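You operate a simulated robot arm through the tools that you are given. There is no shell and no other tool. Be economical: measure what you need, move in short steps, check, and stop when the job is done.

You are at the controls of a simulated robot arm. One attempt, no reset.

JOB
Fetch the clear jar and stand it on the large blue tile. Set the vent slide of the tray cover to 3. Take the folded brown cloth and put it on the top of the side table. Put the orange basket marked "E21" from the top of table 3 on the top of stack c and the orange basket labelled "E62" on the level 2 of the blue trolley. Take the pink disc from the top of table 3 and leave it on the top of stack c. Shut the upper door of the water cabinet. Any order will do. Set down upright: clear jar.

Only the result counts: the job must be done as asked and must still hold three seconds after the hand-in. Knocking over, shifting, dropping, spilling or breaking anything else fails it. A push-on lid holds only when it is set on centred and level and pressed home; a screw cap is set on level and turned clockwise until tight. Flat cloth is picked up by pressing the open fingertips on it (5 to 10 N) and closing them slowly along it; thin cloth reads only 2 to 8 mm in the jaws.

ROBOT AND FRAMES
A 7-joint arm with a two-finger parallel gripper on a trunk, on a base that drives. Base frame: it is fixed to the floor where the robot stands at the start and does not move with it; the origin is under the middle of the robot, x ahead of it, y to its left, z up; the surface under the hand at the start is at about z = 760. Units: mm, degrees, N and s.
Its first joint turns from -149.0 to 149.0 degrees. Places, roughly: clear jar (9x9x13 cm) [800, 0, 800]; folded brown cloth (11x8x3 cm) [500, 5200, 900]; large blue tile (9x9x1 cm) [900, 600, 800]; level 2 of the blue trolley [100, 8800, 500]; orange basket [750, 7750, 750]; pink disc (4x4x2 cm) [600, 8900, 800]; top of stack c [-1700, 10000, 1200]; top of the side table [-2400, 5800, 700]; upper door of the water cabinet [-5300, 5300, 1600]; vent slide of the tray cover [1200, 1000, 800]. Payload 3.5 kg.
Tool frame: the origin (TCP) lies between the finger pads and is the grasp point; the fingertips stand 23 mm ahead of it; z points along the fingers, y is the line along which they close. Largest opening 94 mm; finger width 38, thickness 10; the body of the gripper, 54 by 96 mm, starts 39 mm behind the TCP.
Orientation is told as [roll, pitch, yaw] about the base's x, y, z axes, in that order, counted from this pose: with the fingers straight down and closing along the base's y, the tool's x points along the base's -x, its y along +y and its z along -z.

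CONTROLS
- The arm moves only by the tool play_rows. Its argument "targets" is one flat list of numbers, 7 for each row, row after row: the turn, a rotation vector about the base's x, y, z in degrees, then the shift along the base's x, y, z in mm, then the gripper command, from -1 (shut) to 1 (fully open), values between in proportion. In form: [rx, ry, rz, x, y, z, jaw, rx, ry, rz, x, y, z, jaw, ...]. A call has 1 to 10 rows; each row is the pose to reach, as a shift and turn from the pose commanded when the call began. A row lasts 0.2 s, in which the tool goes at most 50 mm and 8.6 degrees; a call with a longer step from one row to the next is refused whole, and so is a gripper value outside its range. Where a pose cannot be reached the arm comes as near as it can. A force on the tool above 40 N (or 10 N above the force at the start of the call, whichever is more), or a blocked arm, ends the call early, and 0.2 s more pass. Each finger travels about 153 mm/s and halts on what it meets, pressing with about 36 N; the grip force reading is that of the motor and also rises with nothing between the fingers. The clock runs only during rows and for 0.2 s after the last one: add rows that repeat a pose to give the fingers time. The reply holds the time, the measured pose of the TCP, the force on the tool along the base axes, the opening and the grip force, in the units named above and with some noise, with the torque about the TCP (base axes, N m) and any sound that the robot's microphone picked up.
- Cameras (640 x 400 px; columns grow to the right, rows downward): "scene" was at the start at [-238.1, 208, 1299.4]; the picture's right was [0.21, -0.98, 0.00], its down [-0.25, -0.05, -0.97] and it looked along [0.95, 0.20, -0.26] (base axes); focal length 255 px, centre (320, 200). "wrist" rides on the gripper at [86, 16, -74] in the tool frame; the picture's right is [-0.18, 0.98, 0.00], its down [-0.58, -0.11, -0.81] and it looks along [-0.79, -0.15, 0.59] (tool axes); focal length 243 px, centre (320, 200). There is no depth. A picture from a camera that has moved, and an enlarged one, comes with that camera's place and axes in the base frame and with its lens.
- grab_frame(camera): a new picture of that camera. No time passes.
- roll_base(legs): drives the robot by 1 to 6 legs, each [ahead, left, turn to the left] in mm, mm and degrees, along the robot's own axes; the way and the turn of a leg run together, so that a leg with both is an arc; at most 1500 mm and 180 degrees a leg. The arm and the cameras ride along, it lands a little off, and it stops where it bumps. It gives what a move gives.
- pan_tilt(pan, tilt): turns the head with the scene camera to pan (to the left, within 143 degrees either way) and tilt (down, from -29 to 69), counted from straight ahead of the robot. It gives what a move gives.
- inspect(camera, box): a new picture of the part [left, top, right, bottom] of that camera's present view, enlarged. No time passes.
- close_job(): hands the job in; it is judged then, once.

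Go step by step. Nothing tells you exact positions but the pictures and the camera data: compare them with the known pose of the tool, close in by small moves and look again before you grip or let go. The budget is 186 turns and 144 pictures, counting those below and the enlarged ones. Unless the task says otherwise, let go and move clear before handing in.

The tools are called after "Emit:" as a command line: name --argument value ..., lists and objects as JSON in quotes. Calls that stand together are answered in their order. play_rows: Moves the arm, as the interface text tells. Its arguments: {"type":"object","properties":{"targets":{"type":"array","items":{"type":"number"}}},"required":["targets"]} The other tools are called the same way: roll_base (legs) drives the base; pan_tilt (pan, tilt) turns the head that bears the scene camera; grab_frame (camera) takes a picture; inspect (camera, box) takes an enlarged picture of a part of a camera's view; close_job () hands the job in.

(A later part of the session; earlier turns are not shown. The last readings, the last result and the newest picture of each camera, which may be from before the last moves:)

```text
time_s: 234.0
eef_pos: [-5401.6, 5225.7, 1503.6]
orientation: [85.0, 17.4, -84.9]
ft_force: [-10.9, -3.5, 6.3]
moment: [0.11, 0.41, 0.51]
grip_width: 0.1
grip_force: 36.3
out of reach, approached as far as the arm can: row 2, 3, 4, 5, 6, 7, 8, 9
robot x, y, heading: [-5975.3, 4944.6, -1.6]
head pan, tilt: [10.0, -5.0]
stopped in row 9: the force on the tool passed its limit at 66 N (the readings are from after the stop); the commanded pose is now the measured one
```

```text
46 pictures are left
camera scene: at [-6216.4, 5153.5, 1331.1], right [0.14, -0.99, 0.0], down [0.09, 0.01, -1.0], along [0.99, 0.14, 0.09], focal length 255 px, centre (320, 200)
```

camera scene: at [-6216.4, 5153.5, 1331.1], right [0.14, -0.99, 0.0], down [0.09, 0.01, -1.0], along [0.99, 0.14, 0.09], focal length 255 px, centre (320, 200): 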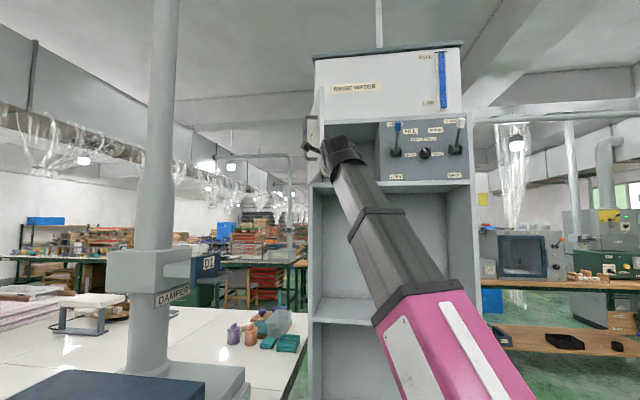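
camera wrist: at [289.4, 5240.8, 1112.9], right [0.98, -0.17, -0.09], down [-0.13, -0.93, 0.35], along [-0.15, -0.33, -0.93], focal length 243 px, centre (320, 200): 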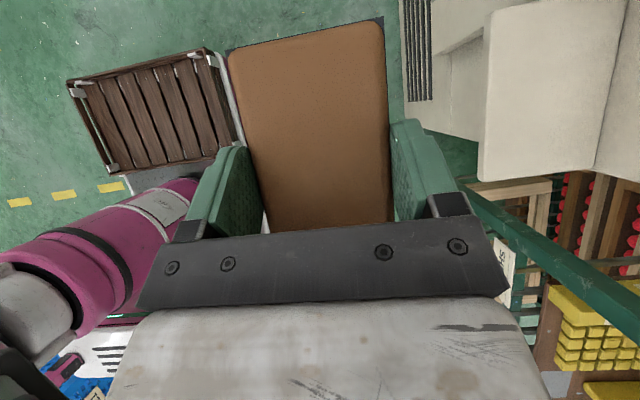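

The hand came up on the inner side of the door and nudged it wider. I'll back the base off to gain room and shift left, then pass to the door's outer (+y) side.

Emit:
roll_base --legs '[[-190, 0, 0], [0, 120, 0]]'

Emit:
play_rows --targets '[0, 0, 0, 0, 20, 35, -1, 0, 0, 0, 0, 40, 70, -1, 0, 0, 0, 0, 60, 100, -1, 0, 0, 0, 0, 95, 115, -1, 0, 0, 0, 0, 130, 115, -1, 0, 0, 0, 0, 130, 115, -1]'

Emit:
grab_frame --camera "scene"

Emit:
grab_frame --camera "wrist"

```text
time_s: 236.4
eef_pos: [-5586.9, 5351.5, 1503.7]
orientation: [84.8, 17.4, -84.9]
ft_force: [-0.2, -0.5, 0.4]
moment: [0.0, -0.02, -0.04]
grip_width: 0.0
grip_force: 35.9
robot x, y, heading: [-6168.2, 5066.2, -1.6]
head pan, tilt: [10.0, -5.0]
```

```text
time_s: 237.8
eef_pos: [-5572.9, 5489.3, 1603.8]
orientation: [84.8, 17.4, -84.9]
ft_force: [-0.2, 0.2, 0.1]
moment: [-0.02, 0.01, 0.04]
grip_width: 0.1
grip_force: 35.6
out of reach, approached as far as the arm can: row 1, 2, 3, 4, 5, 6
robot x, y, heading: [-6163.3, 5067.1, -1.8]
head pan, tilt: [10.0, -5.0]
```

```text
45 pictures are left
camera scene: at [-6402.4, 5278.0, 1331.1], right [0.14, -0.99, 0.0], down [0.09, 0.01, -1.0], along [0.99, 0.14, 0.09], focal length 255 px, centre (320, 200)
```

scene: 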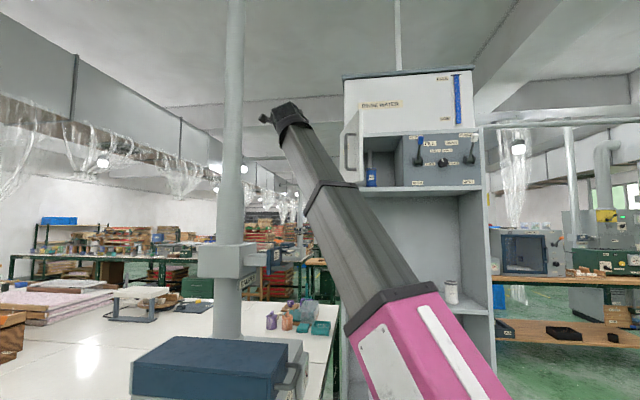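

```text
44 pictures are left
camera wrist: at [-5651.9, 5559.2, 1651.0], right [0.13, -0.46, 0.88], down [-0.76, -0.61, -0.21], along [0.63, -0.64, -0.43], focal length 243 px, centre (320, 200)
```

wrist: 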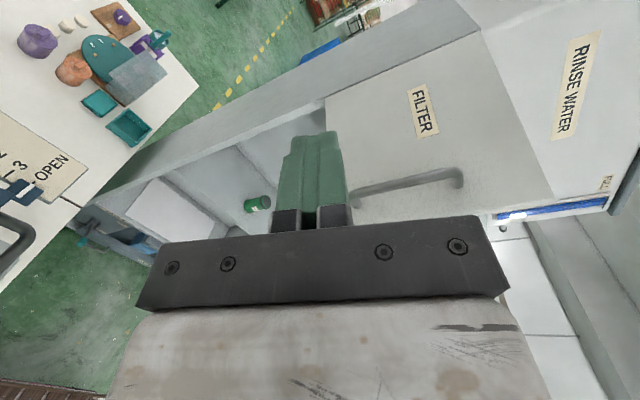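

The hand is now outside the door, pointing +x, with the handle face before it. I'll sweep toward -y, then +x along the closing arc.

Emit:
play_rows --targets '[0, 0, 0, 32, -32, 0, -1, 0, 0, 0, 65, -63, 0, -1, 0, 0, 0, 97, -95, 0, -1, 0, 0, 0, 130, -126, 0, -1, 0, 0, 0, 162, -158, 0, -1, 0, 0, 0, 172, -190, 0, -1, 0, 0, 0, 180, -215, 0, -1, 0, 0, 0, 190, -240, 0, -1, 0, 0, 0, 205, -265, 0, -1, 0, 0, 0, 222, -290, 0, -1]'

Emit:
grab_frame --camera "scene"

```text
time_s: 240.0
eef_pos: [-5353.0, 5200.8, 1601.0]
orientation: [84.9, 17.4, -84.9]
ft_force: [-0.9, 0.0, -0.5]
moment: [-0.05, -0.05, 0.03]
grip_width: 0.2
grip_force: 36.0
robot x, y, heading: [-6165.2, 5065.0, -1.8]
head pan, tilt: [10.0, -5.0]
```

```text
43 pictures are left
camera scene: at [-6402.5, 5277.9, 1331.1], right [0.15, -0.99, 0.0], down [0.09, 0.01, -1.0], along [0.99, 0.14, 0.09], focal length 255 px, centre (320, 200)
```

scene: 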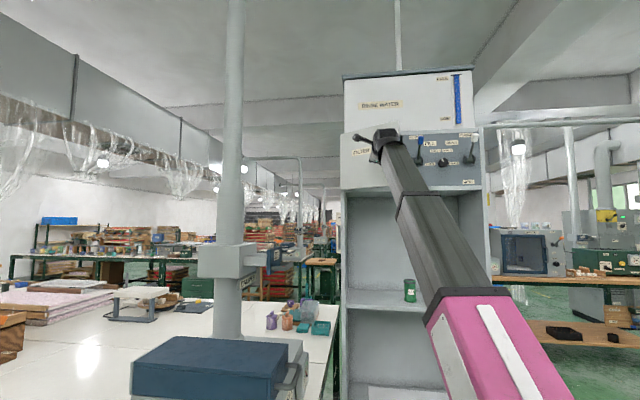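

The door is swinging shut. I'll continue along the arc until it seats.

Emit:
play_rows --targets '[0, 0, 0, 23, -20, 0, -1, 0, 0, 0, 46, -38, 0, -1, 0, 0, 0, 72, -52, 0, -1, 0, 0, 0, 100, -64, 0, -1, 0, 0, 0, 128, -72, 0, -1, 0, 0, 0, 150, -76, 0, -1, 0, 0, 0, 165, -78, 0, -1, 0, 0, 0, 175, -78, 0, -1, 0, 0, 0, 183, -78, 0, -1]'

Emit:
grab_frame --camera "scene"

```text
time_s: 241.3
eef_pos: [-5227.7, 5131.4, 1602.7]
orientation: [84.8, 17.5, -84.7]
ft_force: [-17.4, 3.8, 6.2]
moment: [-0.14, -0.1, -0.39]
grip_width: 0.1
grip_force: 36.2
robot x, y, heading: [-6168.9, 5063.4, -1.5]
head pan, tilt: [10.0, -5.0]
stopped in row 6: the force on the tool passed its limit at 60 N (the readings are from after the stop); the commanded pose is now the measured one
```

```text
42 pictures are left
camera scene: at [-6404.1, 5278.1, 1330.9], right [0.15, -0.99, 0.0], down [0.09, 0.01, -1.0], along [0.99, 0.14, 0.09], focal length 255 px, centre (320, 200)
```

scene: 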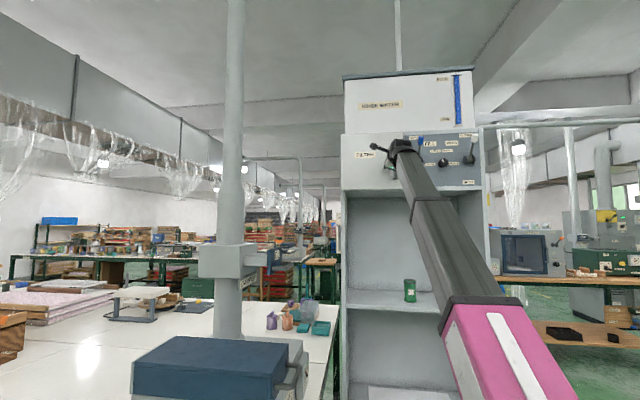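

A firm stop was felt; I'll back away and check that the door is flush.

Emit:
play_rows --targets '[0, 0, 0, -30, 0, 0, -1, 0, 0, 0, -70, 0, 0, -1, 0, 0, 0, -110, -30, 0, -1, 0, 0, 0, -150, -60, -10, -1, 0, 0, 0, -180, -95, -20, -1, 0, 0, 0, -180, -135, -40, -1, 0, 0, 0, -180, -180, -60, -1]'

Emit:
inspect --camera "scene" --box '[320, 90, 500, 210]'

```text
refused: row 4 steps farther than a row can; nothing moved
```

```text
3.33 times, centred on (410, 150) of scene
camera zoom: at [-6404.1, 5278.1, 1330.9], right [0.15, -0.99, 0.0], down [0.09, 0.01, -1.0], along [0.99, 0.14, 0.09], focal length 851 px, centre (20, 367)
```

zoom: 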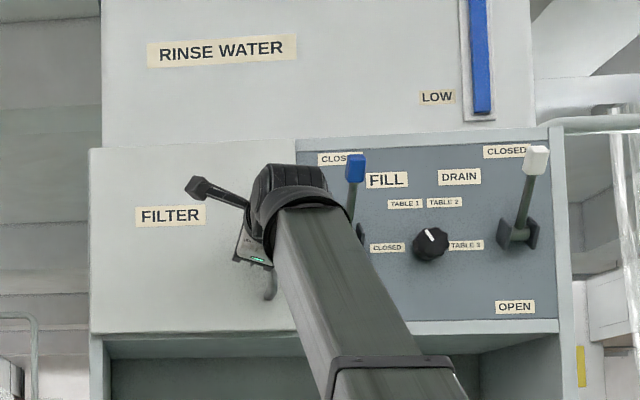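

The door looks flush. I'll retreat straight back with smaller steps and confirm.

Emit:
play_rows --targets '[0, 0, 0, -30, 2, 0, -1, 0, 0, 0, -65, 4, 0, -1, 0, 0, 0, -100, 6, 0, -1, 0, 0, 0, -135, 6, -10, -1, 0, 0, 0, -165, 0, -25, -1, 0, 0, 0, -180, -20, -50, -1, 0, 0, 0, -185, -45, -80, -1, 0, 0, 0, -190, -70, -115, -1, 0, 0, 0, -195, -90, -150, -1]'

Emit:
inspect --camera "scene" --box '[320, 90, 500, 210]'

```text
time_s: 241.9
eef_pos: [-5270.9, 5141.3, 1600.1]
orientation: [84.3, 17.9, -84.1]
ft_force: [6.4, 15.5, -2.6]
moment: [0.04, 0.08, 0.29]
grip_width: 0.1
grip_force: 36.2
robot x, y, heading: [-6163.0, 5069.5, -1.4]
head pan, tilt: [10.0, -5.0]
stopped in row 2: the force on the tool passed its limit at 50 N (the readings are from after the stop); the commanded pose is now the measured one
```

```text
3.33 times, centred on (410, 150) of scene
camera zoom: at [-6402.3, 5279.1, 1331.1], right [0.15, -0.99, 0.0], down [0.09, 0.01, -1.0], along [0.99, 0.15, 0.09], focal length 851 px, centre (20, 367)
```

zoom: 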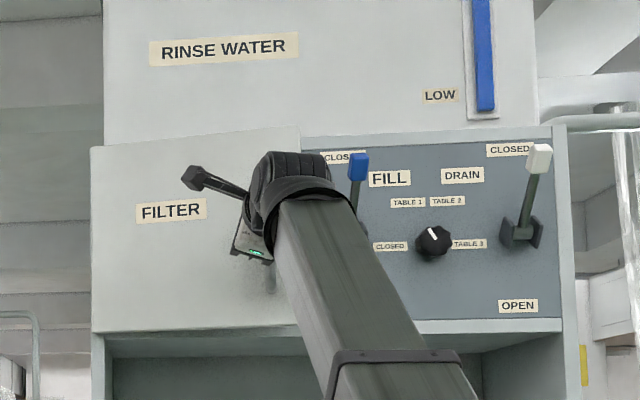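

The finger was rubbing the handle on its -y side and drew the door slightly open. I'll shift 35 mm to +y, press the door shut again there, then retreat with clearance.

Emit:
play_rows --targets '[0, 0, 0, 0, 15, 0, -1, 0, 0, 0, 0, 35, 0, -1, 0, 0, 0, 15, 37, 0, -1, 0, 0, 0, 28, 37, 0, -1, 0, 0, 0, 38, 37, 0, -1, 0, 0, 0, 46, 37, 0, -1, 0, 0, 0, 54, 37, 0, -1, 0, 0, 0, 60, 37, 0, -1]'

Emit:
inspect --camera "scene" --box '[320, 90, 500, 210]'

```text
time_s: 243.7
eef_pos: [-5212.1, 5175.1, 1601.2]
orientation: [84.5, 17.9, -84.2]
ft_force: [0.5, 0.0, -0.2]
moment: [0.01, -0.01, 0.01]
grip_width: 0.0
grip_force: 35.8
robot x, y, heading: [-6165.7, 5067.7, -1.6]
head pan, tilt: [10.0, -5.0]
```

```text
3.33 times, centred on (410, 150) of scene
camera zoom: at [-6402.6, 5278.2, 1331.1], right [0.15, -0.99, 0.0], down [0.09, 0.01, -1.0], along [0.99, 0.15, 0.09], focal length 851 px, centre (20, 367)
```

zoom: 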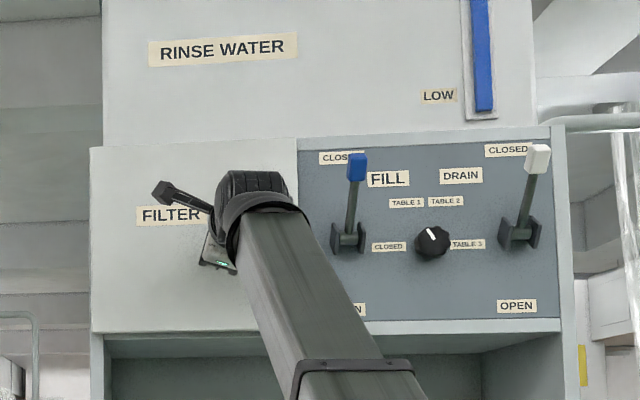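

Emit:
play_rows --targets '[0, 0, 0, 6, 0, 0, -1, 0, 0, 0, 12, 0, 0, -1, 0, 0, 0, 18, 0, 0, -1, 0, 0, 0, 24, 0, 0, -1, 0, 0, 0, 30, 0, 0, -1]'

Emit:
play_rows --targets '[0, 0, 0, -12, 2, 0, -1, 0, 0, 0, -35, 6, 0, -1, 0, 0, 0, -70, 12, 0, -1, 0, 0, 0, -110, 18, 0, -1, 0, 0, 0, -150, 24, -5, -1, 0, 0, 0, -190, 30, -20, -1]'

Emit:
inspect --camera "scene" --box '[320, 90, 500, 210]'

```text
time_s: 244.4
eef_pos: [-5204.1, 5175.3, 1601.5]
orientation: [84.5, 17.7, -84.2]
ft_force: [-15.9, 0.4, 3.8]
moment: [-0.07, -0.13, -0.29]
grip_width: 0.0
grip_force: 35.8
robot x, y, heading: [-6165.6, 5065.9, -1.6]
head pan, tilt: [10.0, -5.0]
stopped in row 3: the force on the tool passed its limit at 47 N (the readings are from after the stop); the commanded pose is now the measured one
```

```text
time_s: 245.8
eef_pos: [-5391.6, 5206.5, 1579.2]
orientation: [84.3, 17.8, -84.3]
ft_force: [0.2, 0.7, -1.1]
moment: [0.03, 0.01, 0.03]
grip_width: 0.2
grip_force: 36.0
robot x, y, heading: [-6168.6, 5067.1, -1.6]
head pan, tilt: [10.0, -5.0]
```

```text
3.33 times, centred on (410, 150) of scene
camera zoom: at [-6403.1, 5278.2, 1331.1], right [0.15, -0.99, 0.0], down [0.09, 0.01, -1.0], along [0.99, 0.15, 0.09], focal length 851 px, centre (20, 367)
```

zoom: 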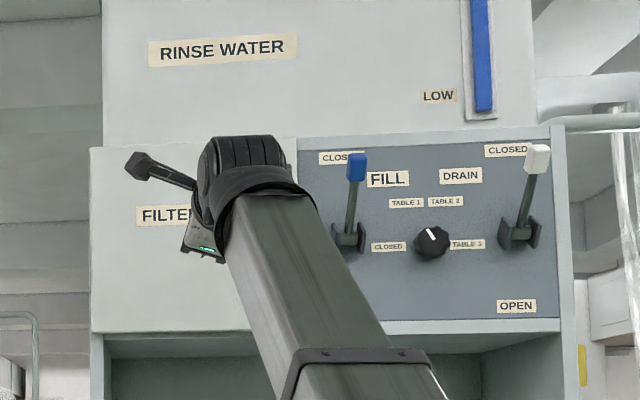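

The upper door is shut and the levers are untouched. Now I lower the arm to a travel pose and drive back around the cabinet toward table 3.

Emit:
play_rows --targets '[-1, 8.3, 0, -16, -14, -43, -1, -2, 16.5, 0, -31, -28, -86, -1, -3, 24.8, 0, -47, -42, -129, -1, -3.9, 33, 0, -62, -56, -172, -1, -4.9, 41.3, 0, -78, -70, -215, -1, -5.9, 49.5, 0, -94, -84, -258, -1, -6.9, 57.8, 0, -109, -98, -301, -1, -7.8, 66, 0, -125, -112, -344, -1, -8.8, 74.3, 0, -140, -126, -387, -1, -9.8, 82, 0, -156, -140, -430, -1]'

Emit:
roll_base --legs '[[0, -960, 0], [1400, 0, 1.6], [700, 0, 0], [0, 960, 0], [1400, 0, 0], [450, 0, 0]]'

```text
time_s: 248.0
eef_pos: [-5535.4, 5071.2, 1142.7]
orientation: [4.7, 2.2, -101.1]
ft_force: [-0.8, 0.7, 0.1]
moment: [0.01, -0.02, 0.0]
grip_width: 0.0
grip_force: 36.4
out of reach, approached as far as the arm can: row 10
robot x, y, heading: [-6165.3, 5066.7, -1.7]
head pan, tilt: [10.0, -5.0]
```

```text
time_s: 276.5
eef_pos: [-1618.5, 4989.6, 1143.3]
orientation: [4.7, 2.1, -100.1]
ft_force: [0.2, 0.6, -0.4]
moment: [-0.02, 0.03, -0.01]
grip_width: 0.1
grip_force: 36.1
robot x, y, heading: [-2250.1, 4975.4, -0.7]
head pan, tilt: [10.0, -5.0]
```

Emit:
roll_base --legs '[[1400, 0, 0], [350, 0, 0.7], [0, 0, 90], [1400, 0, 0], [500, 0, 0]]'

Emit:
pan_tilt --pan -40 --tilt 20

Emit:
grab_frame --camera "scene"

```text
time_s: 298.3
eef_pos: [-363.6, 7468.4, 1142.8]
orientation: [4.8, 2.1, -13.4]
ft_force: [0.4, -0.1, -0.5]
moment: [-0.02, 0.01, -0.03]
grip_width: 0.0
grip_force: 35.4
robot x, y, heading: [-384.6, 6840.5, 86.2]
head pan, tilt: [10.0, -5.0]
```

```text
time_s: 299.4
eef_pos: [-363.7, 7468.5, 1143.5]
orientation: [4.8, 2.1, -13.3]
ft_force: [0.0, 0.1, -0.2]
moment: [0.01, 0.01, 0.01]
grip_width: 0.1
grip_force: 36.0
robot x, y, heading: [-387.6, 6835.9, 86.2]
head pan, tilt: [-40.0, 20.0]
```

```text
37 pictures are left
camera scene: at [-531.3, 6587.6, 1291.1], right [0.72, -0.69, 0.0], down [-0.24, -0.25, -0.94], along [0.65, 0.68, -0.34], focal length 255 px, centre (320, 200)
```

scene: 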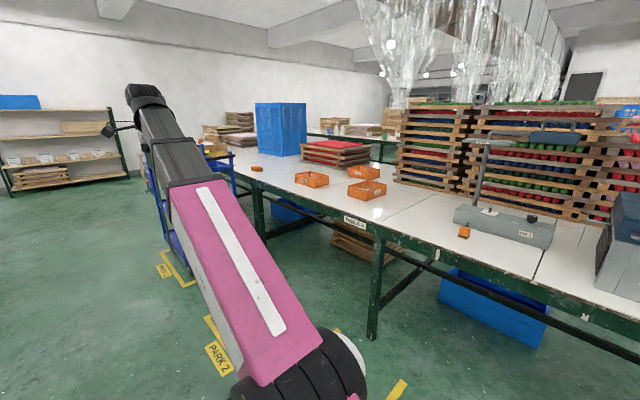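

Three orange baskets stand on table 3; I'll zoom to read labels.

Emit:
inspect --camera "scene" --box '[235, 130, 400, 235]'

```text
3.81 times, centred on (318, 182) of scene
camera zoom: at [-531.3, 6587.6, 1291.1], right [0.72, -0.69, 0.0], down [-0.24, -0.25, -0.94], along [0.65, 0.68, -0.34], focal length 972 px, centre (330, 267)
```

zoom: 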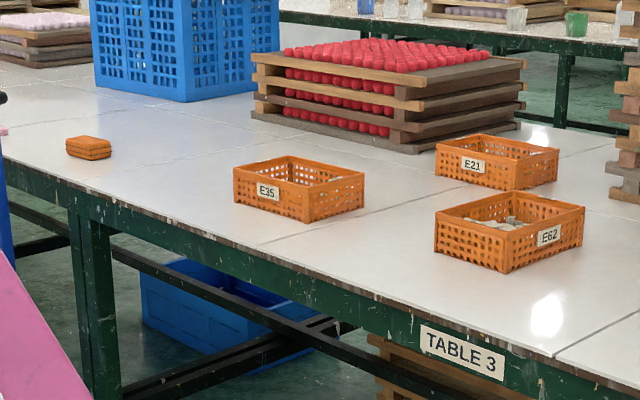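

Labels read: E35 left, E21 far right, E62 near right with contents. I'll turn to face the table and drive in between the legs so that both E62 and E21 come in reach.

Emit:
roll_base --legs '[[0, 0, -86.2], [0, 800, 0], [580, 0, 0]]'

Emit:
pan_tilt --pan 5 --tilt 35

Emit:
grab_frame --camera "scene"

Emit:
grab_frame --camera "wrist"

```text
time_s: 310.2
eef_pos: [793.5, 7717.9, 1142.4]
orientation: [4.8, 2.1, -96.4]
ft_force: [0.4, -0.3, 0.2]
moment: [-0.02, -0.01, 0.0]
grip_width: 0.1
grip_force: 36.3
robot x, y, heading: [162.9, 7661.7, 3.1]
head pan, tilt: [-40.0, 20.0]
```

```text
time_s: 311.3
eef_pos: [791.8, 7719.2, 1142.9]
orientation: [4.9, 2.1, -96.4]
ft_force: [-0.5, 0.3, -0.7]
moment: [0.0, 0.03, -0.01]
grip_width: 0.0
grip_force: 35.5
robot x, y, heading: [164.2, 7665.1, 3.0]
head pan, tilt: [5.0, 35.0]
```

```text
35 pictures are left
camera scene: at [-87.7, 7847.1, 1267.3], right [0.14, -0.99, 0.0], down [-0.57, -0.08, -0.82], along [0.81, 0.11, -0.57], focal length 255 px, centre (320, 200)
```

scene: 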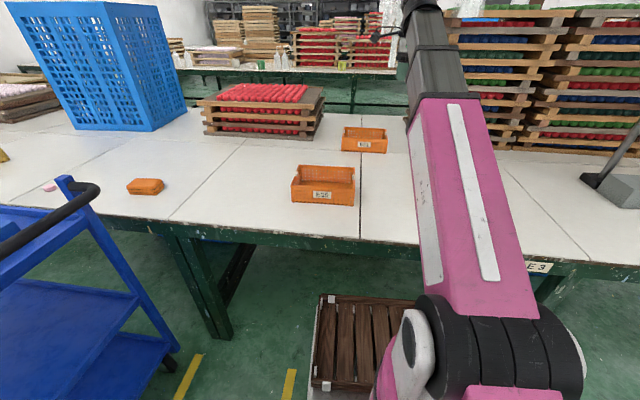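

```text
34 pictures are left
camera wrist: at [811.7, 7800.4, 1221.5], right [0.95, -0.3, 0.08], down [-0.24, -0.59, 0.77], along [-0.18, -0.75, -0.63], focal length 243 px, centre (320, 200)
```

wrist: 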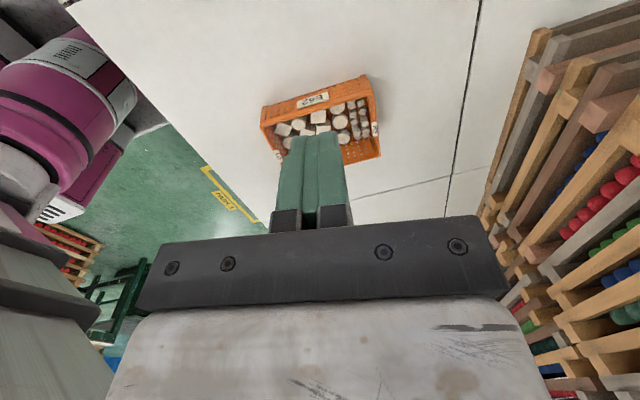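

E62 (about 212×148 mm, y up to 7575) is full of white discs. The trolley stands to my left; I'll look at it before planning the grip.

Emit:
pan_tilt --pan 50 --tilt 30

Emit:
grab_frame --camera "scene"

```text
time_s: 312.5
eef_pos: [793.2, 7718.4, 1143.8]
orientation: [4.9, 2.0, -96.4]
ft_force: [0.2, 0.3, 0.5]
moment: [-0.01, -0.01, -0.01]
grip_width: 0.0
grip_force: 35.8
robot x, y, heading: [163.7, 7664.2, 3.0]
head pan, tilt: [50.0, 30.0]
```

```text
33 pictures are left
camera scene: at [-120.4, 7907.1, 1275.0], right [0.8, -0.6, 0.0], down [-0.3, -0.4, -0.87], along [0.52, 0.69, -0.5], focal length 255 px, centre (320, 200)
```

scene: 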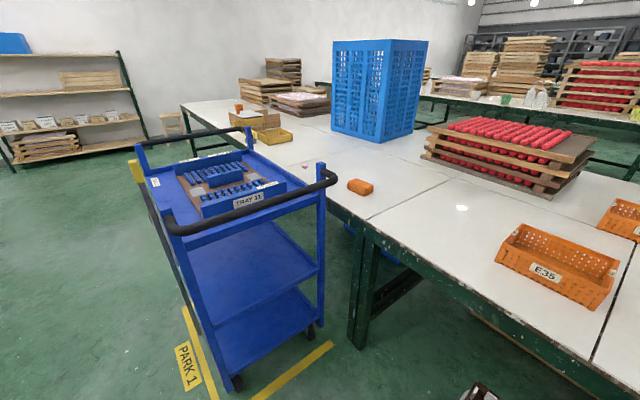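

The trolley's open side faces -y, level 2 being its middle shelf. Now I'll zoom on E62 from the wrist to plan the rim pinch on its +y long wall.

Emit:
inspect --camera "wrist" --box '[245, 60, 405, 180]'

```text
3.33 times, centred on (325, 120) of wrist
camera zoom: at [811.7, 7800.4, 1221.5], right [0.95, -0.3, 0.08], down [-0.24, -0.59, 0.77], along [-0.18, -0.75, -0.63], focal length 809 px, centre (303, 467)
```

zoom: 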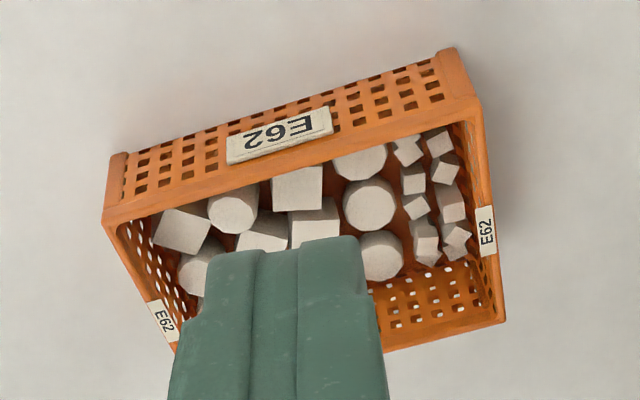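

E62's rim is at z≈822, its +y wall at y≈7576 (x 658–870), with contents leaving the wall's upper 27 mm free. I'll shift the base 70 mm left, then turn the hand to close along y with a 50° forward tilt.

Emit:
roll_base --legs '[[0, 70, -3]]'

Emit:
play_rows --targets '[0, 0, -8, -8, -17, -9, -1, 0, 0, -16, -16, -34, -18, -1, 0, 0, -24, -24, -51, -27, -1, 0, 0, -32, -32, -68, -36, -1, 0, 0, -40, -40, -85, -45, -1, 0, 0, -48, -48, -102, -54, -1, 0, 0, -56, -56, -119, -63, -1, 0, 0, -64, -64, -136, -72, -1, 0, 0, -72, -72, -153, -81, -0.5, 0, 0, -80, -80, -170, -90, 0]'

```text
time_s: 313.5
eef_pos: [791.7, 7754.2, 1143.3]
orientation: [4.8, 2.1, -99.3]
ft_force: [0.0, -0.1, 0.1]
moment: [0.0, 0.01, -0.02]
grip_width: 0.0
grip_force: 35.7
robot x, y, heading: [161.3, 7734.2, 0.0]
head pan, tilt: [50.0, 30.0]
```

```text
time_s: 315.7
eef_pos: [711.2, 7584.4, 1053.2]
orientation: [4.7, 2.2, -179.6]
ft_force: [-0.6, -0.3, 0.1]
moment: [0.01, 0.01, -0.03]
grip_width: 46.8
grip_force: 0.1
robot x, y, heading: [161.4, 7734.3, -0.0]
head pan, tilt: [50.0, 30.0]
```

Emit:
play_rows --targets '[4.8, 0, -2, 0, 0, 0, 0, 4.8, -8, -2, 5, 0, -5, 0, 4.8, -16, -2, 10, 0, -10, 0, 4.8, -24, -2, 15, 0, -15, 0, 4.8, -32, -2, 20, 0, -20, 0, 4.8, -40, -2, 25, 0, -30, 0, 4.8, -47.5, -2, 30, 0, -60, 0, 4.8, -47.5, -2, 30, -3, -100, 0, 4.8, -47.5, -2, 30, -6, -140, 0, 4.8, -47.5, -2, 30, -6, -150, 0]'

Emit:
grab_frame --camera "wrist"

```text
time_s: 317.9
eef_pos: [750.1, 7576.8, 902.6]
orientation: [-2.2, 49.4, 175.0]
ft_force: [-0.9, 0.8, 0.1]
moment: [-0.01, 0.0, -0.04]
grip_width: 46.9
grip_force: 0.0
out of reach, approached as far as the arm can: row 9, 10
robot x, y, heading: [159.8, 7736.3, 0.1]
head pan, tilt: [50.0, 30.0]
```

```text
31 pictures are left
camera wrist: at [749.3, 7557.2, 1016.6], right [-0.17, -0.97, -0.17], down [-0.98, 0.16, 0.09], along [-0.06, 0.18, -0.98], focal length 243 px, centre (320, 200)
```

wrist: 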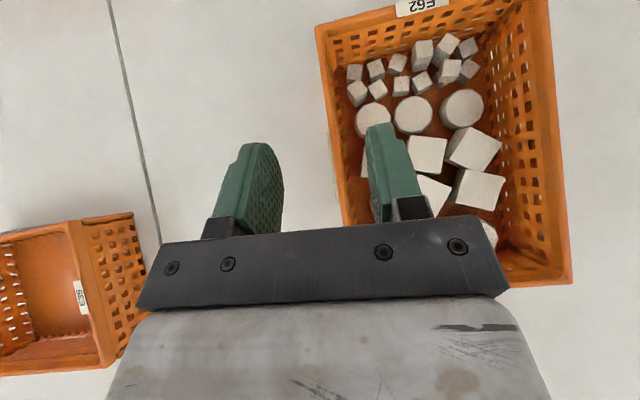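

The wall lies between the jaws; I'll shift 6 mm and lower over the rim gently.

Emit:
play_rows --targets '[0, 0, 0, 2, -3, -20, 0, 0, 0, 0, 5, -6, -40, 0, 0, 0, 0, 5, -6, -55, 0, 0, 0, 0, 5, -6, -65, 0, 0, 0, 0, 5, -6, -72, 0, 0, 0, 0, 5, -6, -77, 0, 0, 0, 0, 5, -6, -77, 0]'

Emit:
grab_frame --camera "wrist"

```text
time_s: 319.1
eef_pos: [757.7, 7571.7, 836.7]
orientation: [-2.3, 50.0, 175.0]
ft_force: [-5.5, 0.2, 26.3]
moment: [0.08, 1.76, -0.02]
grip_width: 47.1
grip_force: 0.0
robot x, y, heading: [162.5, 7732.2, 0.2]
head pan, tilt: [50.0, 30.0]
stopped in row 5: the force on the tool passed its limit at 63 N (the readings are from after the stop); the commanded pose is now the measured one
```

```text
30 pictures are left
camera wrist: at [754.4, 7551.4, 950.2], right [-0.17, -0.97, -0.17], down [-0.98, 0.16, 0.07], along [-0.05, 0.18, -0.98], focal length 243 px, centre (320, 200)
```

wrist: 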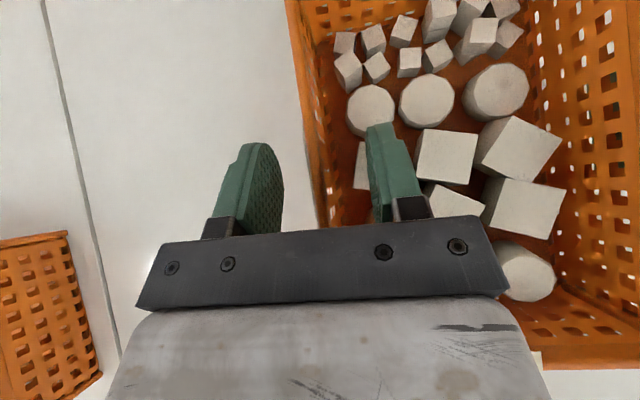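

The palm's lower edge meets the rim; I'll reduce the tilt by 8°, go a little deeper, and close.

Emit:
play_rows --targets '[0, 0, 0, 0, 0, 4, 0, 0, 8, 0, 0, 0, 4, 0, 0, 8, 0, 0, 0, -2, 0, 0, 8, 0, 0, 0, -7, 0, 0, 8, 0, 0, 0, -10, -0.2, 0, 8, 0, 0, 0, -10, -0.5, 0, 8, 0, 0, 0, -10, -0.8, 0, 8, 0, 0, 0, -10, -1, 0, 8, 0, 0, 0, -10, -1]'

Emit:
grab_frame --camera "wrist"

```text
time_s: 320.8
eef_pos: [757.7, 7570.1, 827.7]
orientation: [-1.0, 42.1, 176.0]
ft_force: [-0.5, 0.5, 12.3]
moment: [-0.72, 1.74, 0.27]
grip_width: 4.3
grip_force: 35.9
robot x, y, heading: [165.3, 7733.8, -0.1]
head pan, tilt: [50.0, 30.0]
stopped in row 8: the force on the tool passed its limit at 41 N (the readings are from after the stop); the commanded pose is now the measured one
```

```text
29 pictures are left
camera wrist: at [771.0, 7551.9, 940.4], right [-0.19, -0.97, -0.14], down [-0.96, 0.16, 0.21], along [-0.18, 0.17, -0.97], focal length 243 px, centre (320, 200)
```

wrist: 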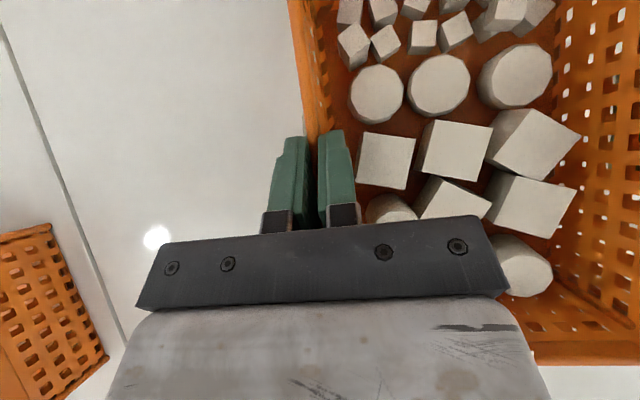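

The wall is pinched (4.3 mm). I'll lift a little and read the weight and tilt.

Emit:
play_rows --targets '[0, 0, 0, 0, 0, 6, -1, 0, 0, 0, 0, 0, 14, -1, 0, 0, 0, 0, 0, 25, -1, 0, 0, 0, 0, 0, 25, -1, 0, 0, 0, 0, 0, 25, -1]'

Emit:
grab_frame --camera "wrist"

```text
time_s: 322.0
eef_pos: [757.8, 7571.0, 851.4]
orientation: [-1.3, 42.1, 175.8]
ft_force: [-0.4, -0.7, -4.0]
moment: [0.23, 0.01, -0.02]
grip_width: 3.9
grip_force: 36.1
robot x, y, heading: [159.6, 7734.5, 0.1]
head pan, tilt: [50.0, 30.0]
```

```text
28 pictures are left
camera wrist: at [771.4, 7551.3, 964.3], right [-0.19, -0.97, -0.14], down [-0.96, 0.16, 0.21], along [-0.18, 0.17, -0.97], focal length 243 px, centre (320, 200)
```

wrist: 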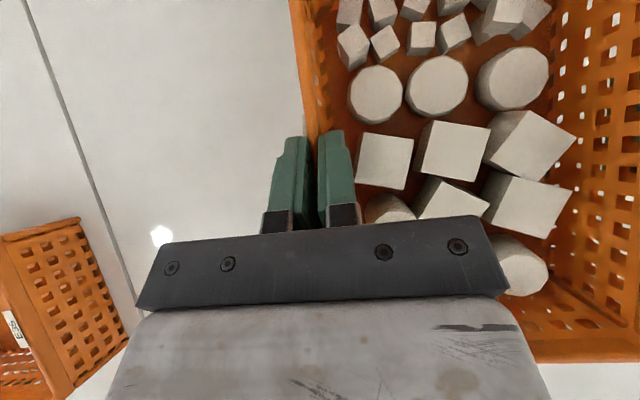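

E62 hangs level and weighs only 4 N. I'll raise it, back out of the table, turn to face +y and approach the trolley.

Emit:
play_rows --targets '[0, 0, 0, 0, 0, 30, -1, 0, 0, 0, 0, 0, 65, -1, 0, 0, 0, 0, 0, 100, -1, 0, 0, 0, 0, 0, 135, -1, 0, 0, 0, 0, 0, 150, -1, 0, 0, 0, 0, 0, 150, -1]'

Emit:
roll_base --legs '[[-640, 0, 0], [0, 0, 90], [0, -360, 0]]'

Emit:
pan_tilt --pan -5 --tilt 33

Emit:
grab_frame --camera "scene"

```text
time_s: 323.4
eef_pos: [758.2, 7571.2, 1000.9]
orientation: [-1.2, 42.0, 175.8]
ft_force: [0.3, -0.6, -3.2]
moment: [0.25, 0.0, -0.03]
grip_width: 4.0
grip_force: 36.0
robot x, y, heading: [162.7, 7732.1, -0.1]
head pan, tilt: [50.0, 30.0]
```

```text
time_s: 331.6
eef_pos: [-257.0, 8332.9, 999.2]
orientation: [-2.1, 41.8, -94.1]
ft_force: [-1.5, -1.4, -3.2]
moment: [-0.1, 0.31, 0.0]
grip_width: 3.8
grip_force: 35.8
robot x, y, heading: [-416.3, 7733.5, 90.3]
head pan, tilt: [50.0, 30.0]
stopped in leg 3: the force on the tool passed its limit at 58 N (the readings are from after the stop); the commanded pose is now the measured one
```

```text
time_s: 332.8
eef_pos: [-257.8, 8331.8, 1000.0]
orientation: [-2.1, 41.9, -94.1]
ft_force: [-1.0, -0.7, -3.1]
moment: [-0.1, 0.37, -0.11]
grip_width: 4.0
grip_force: 36.0
robot x, y, heading: [-415.3, 7735.2, 90.2]
head pan, tilt: [-5.0, 33.0]
```

```text
27 pictures are left
camera scene: at [-594.8, 7494.0, 1270.4], right [1.0, -0.08, 0.0], down [-0.04, -0.54, -0.84], along [0.07, 0.84, -0.54], focal length 255 px, centre (320, 200)
```

scene: 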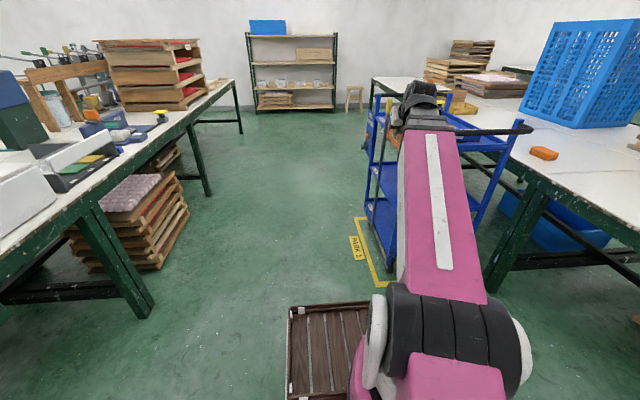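

The drive stopped with a force spike; I'll check the basket and the surroundings with the wrist camera.

Emit:
grab_frame --camera "wrist"

Emit:
inspect --camera "scene" --box '[340, 70, 560, 260]'

```text
26 pictures are left
camera wrist: at [-237.4, 8346.0, 1113.5], right [0.97, -0.18, -0.15], down [-0.15, -0.97, 0.22], along [-0.18, -0.19, -0.96], focal length 243 px, centre (320, 200)
```

wrist: 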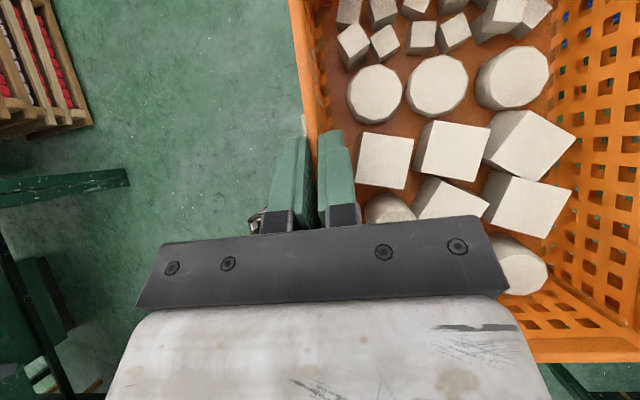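

```text
2.11 times, centred on (450, 165) of scene
camera zoom: at [-594.8, 7494.0, 1270.4], right [1.0, -0.08, 0.0], down [-0.04, -0.54, -0.84], along [0.07, 0.84, -0.54], focal length 537 px, centre (46, 274)
```

zoom: 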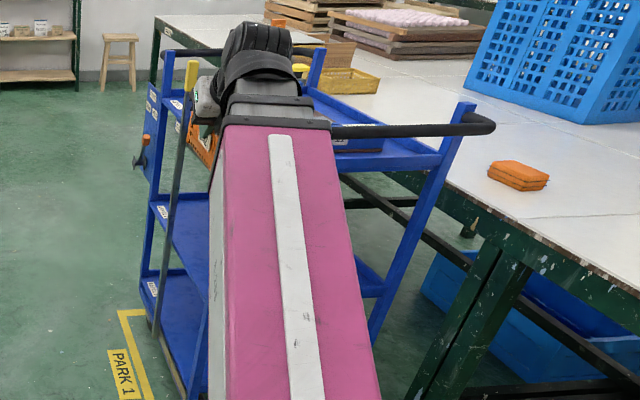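

The basket is intact and nothing visible touches it. I'll continue the strafe with a short leg to see whether the spike was only inertia.

Emit:
roll_base --legs '[[0, -100, 0]]'

```text
time_s: 333.6
eef_pos: [-255.3, 8331.6, 1000.8]
orientation: [-3.1, 41.6, -94.2]
ft_force: [-0.1, -0.7, -2.6]
moment: [-0.06, 0.29, -0.05]
grip_width: 3.9
grip_force: 36.2
robot x, y, heading: [-406.7, 7735.4, 90.4]
head pan, tilt: [-5.0, 33.0]
stopped in leg 1: the force on the tool passed its limit at 56 N (the readings are from after the stop); the commanded pose is now the measured one
```

I see now: the trolley's push handle (z≈985, y≈8360–8410) overhangs this end and the basket met it. I'll back away left and approach from the trolley's long -x side, where the level labels are.

Emit:
roll_base --legs '[[0, 520, 0], [0, 0, -90.4], [0, 1000, 0]]'

Emit:
pan_tilt --pan 10 --tilt 35

Emit:
grab_frame --camera "scene"

```text
time_s: 338.8
eef_pos: [-403.0, 8026.6, 999.3]
orientation: [-3.0, 41.6, -138.6]
ft_force: [-0.3, -0.2, -2.9]
moment: [0.16, 0.16, 0.02]
grip_width: 3.7
grip_force: 35.9
robot x, y, heading: [-924.1, 7709.5, 45.7]
head pan, tilt: [-5.0, 33.0]
stopped in leg 2: the robot was blocked; the commanded pose is now the measured one
```

```text
time_s: 339.6
eef_pos: [-403.0, 8027.6, 1000.1]
orientation: [-3.0, 41.7, -138.4]
ft_force: [-0.9, -0.8, -4.5]
moment: [0.16, 0.18, 0.02]
grip_width: 3.8
grip_force: 35.9
robot x, y, heading: [-927.5, 7709.6, 46.0]
head pan, tilt: [10.0, 35.0]
```

```text
24 pictures are left
camera scene: at [-1241.3, 7675.4, 1267.3], right [0.83, -0.56, 0.0], down [-0.32, -0.47, -0.82], along [0.46, 0.68, -0.57], focal length 255 px, centre (320, 200)
```

scene: 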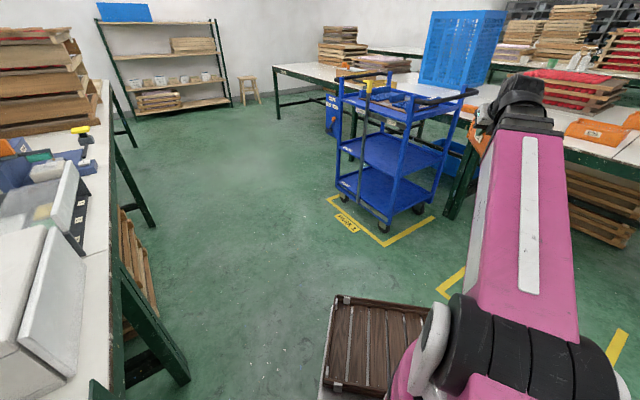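

The turn was blocked by the table behind me. I'll move forward a little, finish the turn, and strafe to the trolley's far half of the -x side (beyond the rod at y≈8785).

Emit:
roll_base --legs '[[160, 0, 0], [0, 0, -46], [-60, 0, 0], [0, 1370, 0]]'

Emit:
pan_tilt --pan -5 --tilt 35

Emit:
grab_frame --camera "scene"

```text
time_s: 350.0
eef_pos: [-308.0, 9048.6, 1000.4]
orientation: [-3.0, 41.5, 177.8]
ft_force: [-0.2, 1.0, -3.5]
moment: [0.27, 0.01, 0.01]
grip_width: 3.8
grip_force: 35.9
robot x, y, heading: [-905.7, 9181.0, 2.3]
head pan, tilt: [10.0, 35.0]
```

```text
time_s: 350.8
eef_pos: [-307.6, 9047.0, 1000.5]
orientation: [-3.1, 41.7, 177.7]
ft_force: [0.8, -0.5, -3.1]
moment: [0.25, 0.02, 0.01]
grip_width: 3.7
grip_force: 35.9
robot x, y, heading: [-907.8, 9182.4, 2.2]
head pan, tilt: [-5.0, 35.0]
```

```text
23 pictures are left
camera scene: at [-1153.8, 9352.7, 1267.3], right [-0.05, -1.0, 0.0], down [-0.57, 0.03, -0.82], along [0.82, -0.04, -0.57], focal length 255 px, centre (320, 200)
```

scene: 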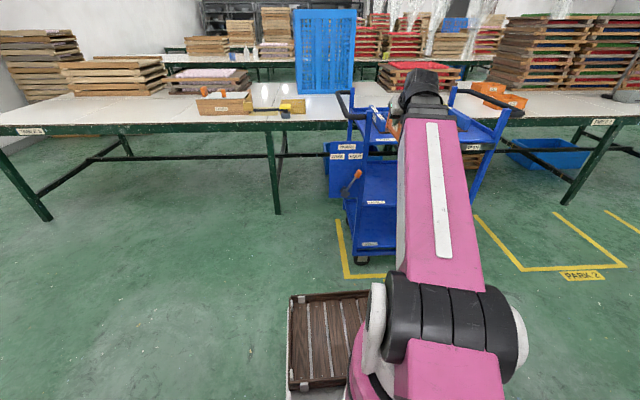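

Emit:
inspect --camera "scene" --box '[320, 75, 540, 275]'

```text
2.00 times, centred on (430, 175) of scene
camera zoom: at [-1153.8, 9352.7, 1267.3], right [-0.05, -1.0, 0.0], down [-0.57, 0.03, -0.82], along [0.82, -0.04, -0.57], focal length 510 px, centre (100, 250)
```

zoom: 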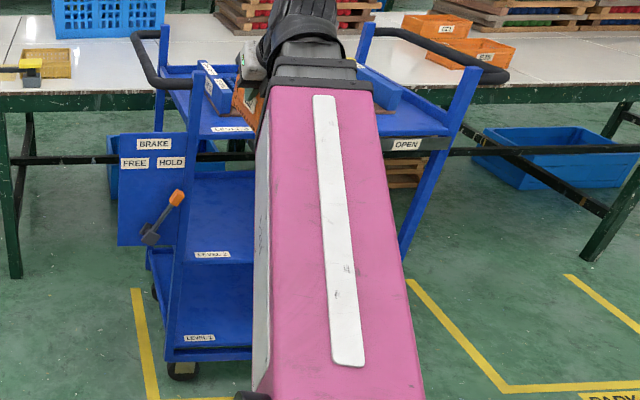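

Level 2's front edge is at x≈-110 with the opening y 8800–9090. I'll lower the basket outside to just above level-2 height, at y≈8985.

Emit:
play_rows --targets '[0, 0, 0, 0, -10, -40, -1, 0, 0, 0, 0, -20, -80, -1, 0, 0, 0, 0, -30, -120, -1, 0, 0, 0, 0, -40, -160, -1, 0, 0, 0, 0, -50, -200, -1, 0, 0, 0, 0, -60, -240, -1, 0, 0, 0, 0, -62, -285, -1, 0, 0, 0, 0, -62, -330, -1, 0, 0, 0, 0, -62, -370, -1, 0, 0, 0, 0, -62, -390, -1]'

Emit:
grab_frame --camera "scene"

```text
time_s: 353.0
eef_pos: [-308.4, 8983.8, 612.3]
orientation: [-2.9, 41.5, 177.8]
ft_force: [0.2, 0.2, -4.2]
moment: [0.26, 0.02, 0.02]
grip_width: 3.7
grip_force: 35.8
robot x, y, heading: [-899.5, 9181.3, 1.9]
head pan, tilt: [-5.0, 35.0]
```

```text
21 pictures are left
camera scene: at [-1153.8, 9352.6, 1267.3], right [-0.05, -1.0, 0.0], down [-0.57, 0.03, -0.82], along [0.82, -0.04, -0.57], focal length 255 px, centre (320, 200)
```

scene: 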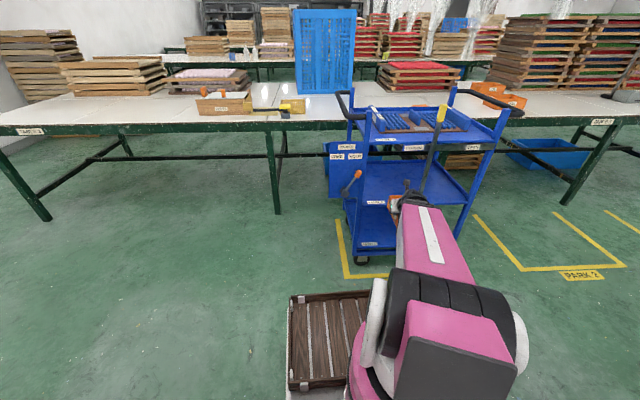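

The lever with yellow grip is right of the entry path, so the way is clear. I'll drive ahead 200 mm and then extend the arm over level 2.

Emit:
roll_base --legs '[[200, 0, 0]]'

Emit:
play_rows --targets '[0, 0, 0, 25, -2, 0, -1, 0, 0, 0, 50, -4, 0, -1, 0, 0, 0, 75, -6, 0, -1, 0, 0, 0, 100, -8, 0, -1, 0, 0, 0, 125, -8, 0, -1, 0, 0, 0, 150, -8, 0, -1, 0, 0, 0, 165, -8, 0, -1, 0, 0, 0, 165, -8, 0, -1]'

Emit:
inspect --camera "scene" --box '[320, 75, 540, 275]'

```text
time_s: 354.6
eef_pos: [-109.1, 8991.6, 612.2]
orientation: [-3.0, 41.6, 177.8]
ft_force: [-0.6, 0.3, -3.5]
moment: [0.26, 0.01, 0.01]
grip_width: 3.9
grip_force: 35.8
robot x, y, heading: [-704.7, 9190.0, 2.3]
head pan, tilt: [-5.0, 35.0]
```

```text
time_s: 356.4
eef_pos: [57.3, 8984.2, 613.6]
orientation: [-3.0, 41.6, 177.7]
ft_force: [0.0, -0.1, -3.2]
moment: [0.22, 0.02, -0.02]
grip_width: 3.7
grip_force: 36.6
robot x, y, heading: [-704.5, 9184.6, 2.1]
head pan, tilt: [-5.0, 35.0]
```

```text
2.00 times, centred on (430, 175) of scene
camera zoom: at [-953.7, 9360.0, 1267.3], right [-0.05, -1.0, 0.0], down [-0.57, 0.03, -0.82], along [0.82, -0.04, -0.57], focal length 510 px, centre (100, 250)
```

zoom: 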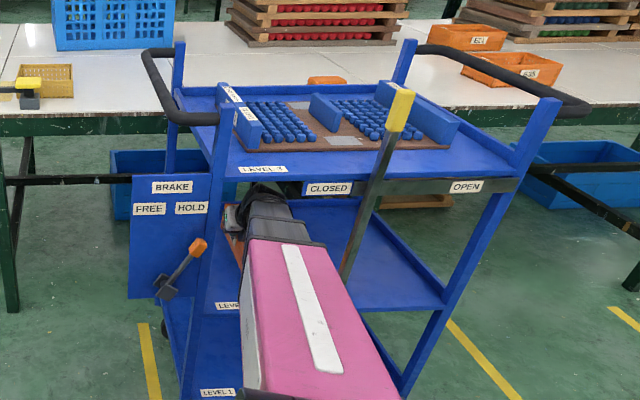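

The basket is inside above level 2. Lowering until contact.

Emit:
play_rows --targets '[0, 0, 0, 0, 0, -12, -1, 0, 0, 0, 0, 0, -22, -1, 0, 0, 0, 0, 0, -30, -1, 0, 0, 0, 0, 0, -36, -1, 0, 0, 0, 0, 0, -41, -1, 0, 0, 0, 0, 0, -46, -1, 0, 0, 0, 0, 0, -51, -1, 0, 0, 0, 0, 0, -56, -1]'

Emit:
grab_frame --camera "wrist"

```text
time_s: 357.9
eef_pos: [56.1, 8982.8, 568.8]
orientation: [-2.5, 42.1, 178.2]
ft_force: [-0.4, 3.9, 15.7]
moment: [-1.16, 1.81, -0.24]
grip_width: 4.5
grip_force: 36.0
robot x, y, heading: [-706.0, 9188.4, 2.1]
head pan, tilt: [-5.0, 35.0]
stopped in row 7: the force on the tool passed its limit at 50 N (the readings are from after the stop); the commanded pose is now the measured one
```

```text
19 pictures are left
camera wrist: at [71.3, 8964.4, 679.8], right [-0.14, -0.98, -0.16], down [-0.97, 0.1, 0.21], along [-0.19, 0.18, -0.96], focal length 243 px, centre (320, 200)
```

wrist: 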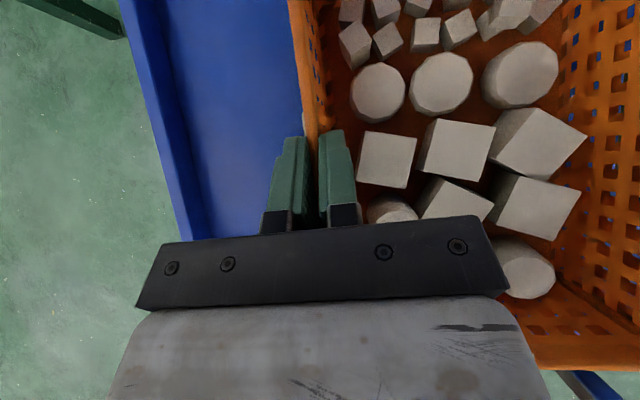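

E62 rests on level 2. I'll open slightly, rise 38 mm to clear the rim, and withdraw.

Emit:
play_rows --targets '[0, 0, 0, 0, 0, 0, -0.7, 0, 0, 0, 0, 0, 0, -0.55, 0, 0, 0, 0, 0, 0, -0.55, 0, 0, 0, 0, 0, 10, -0.55, 0, 0, 0, 0, 0, 25, -0.55, 0, 0, 0, 0, 0, 40, -0.55, 0, 0, 0, -30, 0, 42, -0.55, 0, 0, 0, -75, 0, 42, -0.55, 0, 0, 0, -120, 0, 42, -0.55, 0, 0, 0, -165, 0, 42, -0.55]'

Emit:
roll_base --legs '[[-200, 0, 0]]'

Emit:
inspect --camera "scene" --box '[320, 75, 540, 275]'

```text
time_s: 360.1
eef_pos: [-106.6, 8982.6, 607.0]
orientation: [-2.7, 42.0, 178.0]
ft_force: [-0.5, -0.8, 0.0]
moment: [-0.02, -0.01, -0.01]
grip_width: 21.2
grip_force: 0.2
robot x, y, heading: [-703.8, 9189.7, 2.1]
head pan, tilt: [-5.0, 35.0]
```

```text
time_s: 361.7
eef_pos: [-311.2, 8974.7, 606.6]
orientation: [-2.7, 41.9, 177.8]
ft_force: [-0.2, 0.3, 0.3]
moment: [-0.03, 0.03, 0.02]
grip_width: 21.2
grip_force: 0.1
robot x, y, heading: [-908.8, 9181.8, 1.9]
head pan, tilt: [-5.0, 35.0]
```

```text
2.00 times, centred on (430, 175) of scene
camera zoom: at [-1157.8, 9353.2, 1267.2], right [-0.05, -1.0, 0.0], down [-0.57, 0.03, -0.82], along [0.82, -0.04, -0.57], focal length 510 px, centre (100, 250)
```

zoom: 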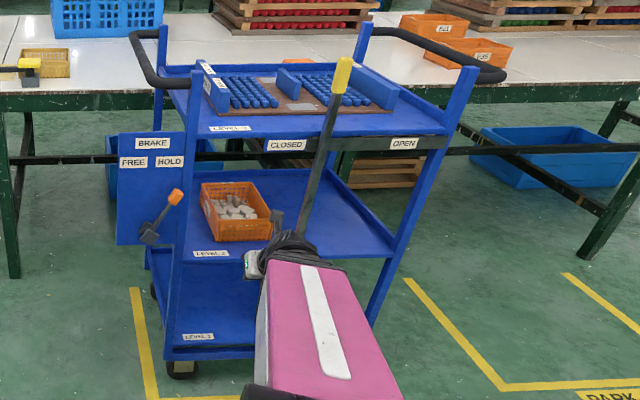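

E62 is delivered. The disc lies at about [554, 8935], behind the trolley, so I'll go round to the trolley's +y side. First I raise and straighten the hand.

Emit:
play_rows --targets '[0, 4.2, 0, 0, 3, 48, -0.5, 0, 8.4, 0, 0, 6, 96, -0.5, 0, 12.6, 0, 0, 9, 144, -0.5, 0, 16.8, 0, 0, 12, 192, -0.5, 0, 21, 0, 0, 15, 240, -0.5, 0, 25.2, 0, 0, 18, 288, -0.5, 0, 29.4, 0, 0, 20, 336, -0.5, 0, 33.6, 0, 0, 22, 384, -0.5, 0, 37.8, 0, 0, 24, 432, -0.5, 0, 42, 0, 0, 26, 480, -0.5]'

Emit:
play_rows --targets '[0, 0, 8, 0, 25, 10, 0, 0, 0, 16, 0, 50, 20, 0, 0, 0, 24, 0, 75, 30, 0, 0, 0, 32, 0, 100, 35, 0, 0, 0, 40, 0, 125, 40, 0, 0, 0, 48, 0, 150, 40, 0, 0, 0, 56, 0, 175, 40, 0, 0, 0, 64, 0, 200, 40, 0]'

Emit:
roll_base --legs '[[0, 300, -1.9], [870, 0, 0]]'

Emit:
pan_tilt --pan -30 --tilt 33

Emit:
grab_frame --camera "scene"

```text
time_s: 363.9
eef_pos: [-305.1, 8998.2, 1076.2]
orientation: [-1.2, 0.5, 178.3]
ft_force: [-0.4, 0.7, 0.5]
moment: [-0.02, 0.0, -0.01]
grip_width: 23.4
grip_force: 0.0
out of reach, approached as far as the arm can: row 10
robot x, y, heading: [-909.6, 9180.9, 1.9]
head pan, tilt: [-5.0, 35.0]
```

```text
time_s: 365.7
eef_pos: [-286.7, 9199.3, 1082.9]
orientation: [0.7, 1.2, -117.5]
ft_force: [0.7, 0.3, -0.1]
moment: [-0.02, 0.01, 0.02]
grip_width: 47.2
grip_force: 0.1
out of reach, approached as far as the arm can: row 1, 2, 3, 4, 5, 6, 7, 8
robot x, y, heading: [-905.3, 9180.4, 1.9]
head pan, tilt: [-5.0, 35.0]
```

```text
time_s: 372.1
eef_pos: [599.0, 9489.6, 1084.3]
orientation: [0.7, 1.2, -119.3]
ft_force: [0.6, -1.3, -0.6]
moment: [-0.02, 0.0, 0.01]
grip_width: 46.8
grip_force: 0.1
robot x, y, heading: [-22.1, 9487.2, 0.6]
head pan, tilt: [-5.0, 35.0]
```

```text
time_s: 373.0
eef_pos: [598.8, 9489.1, 1084.1]
orientation: [0.7, 1.1, -119.3]
ft_force: [-0.2, -0.1, -0.3]
moment: [-0.02, -0.03, -0.01]
grip_width: 46.9
grip_force: 0.1
robot x, y, heading: [-24.2, 9486.7, 0.5]
head pan, tilt: [-30.0, 33.0]
```

```text
17 pictures are left
camera scene: at [-277.6, 9630.7, 1270.3], right [-0.49, -0.87, 0.0], down [-0.47, 0.27, -0.84], along [0.73, -0.41, -0.54], focal length 255 px, centre (320, 200)
```

scene: 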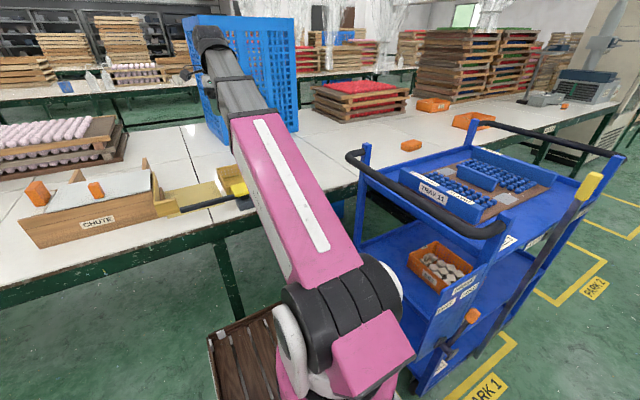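

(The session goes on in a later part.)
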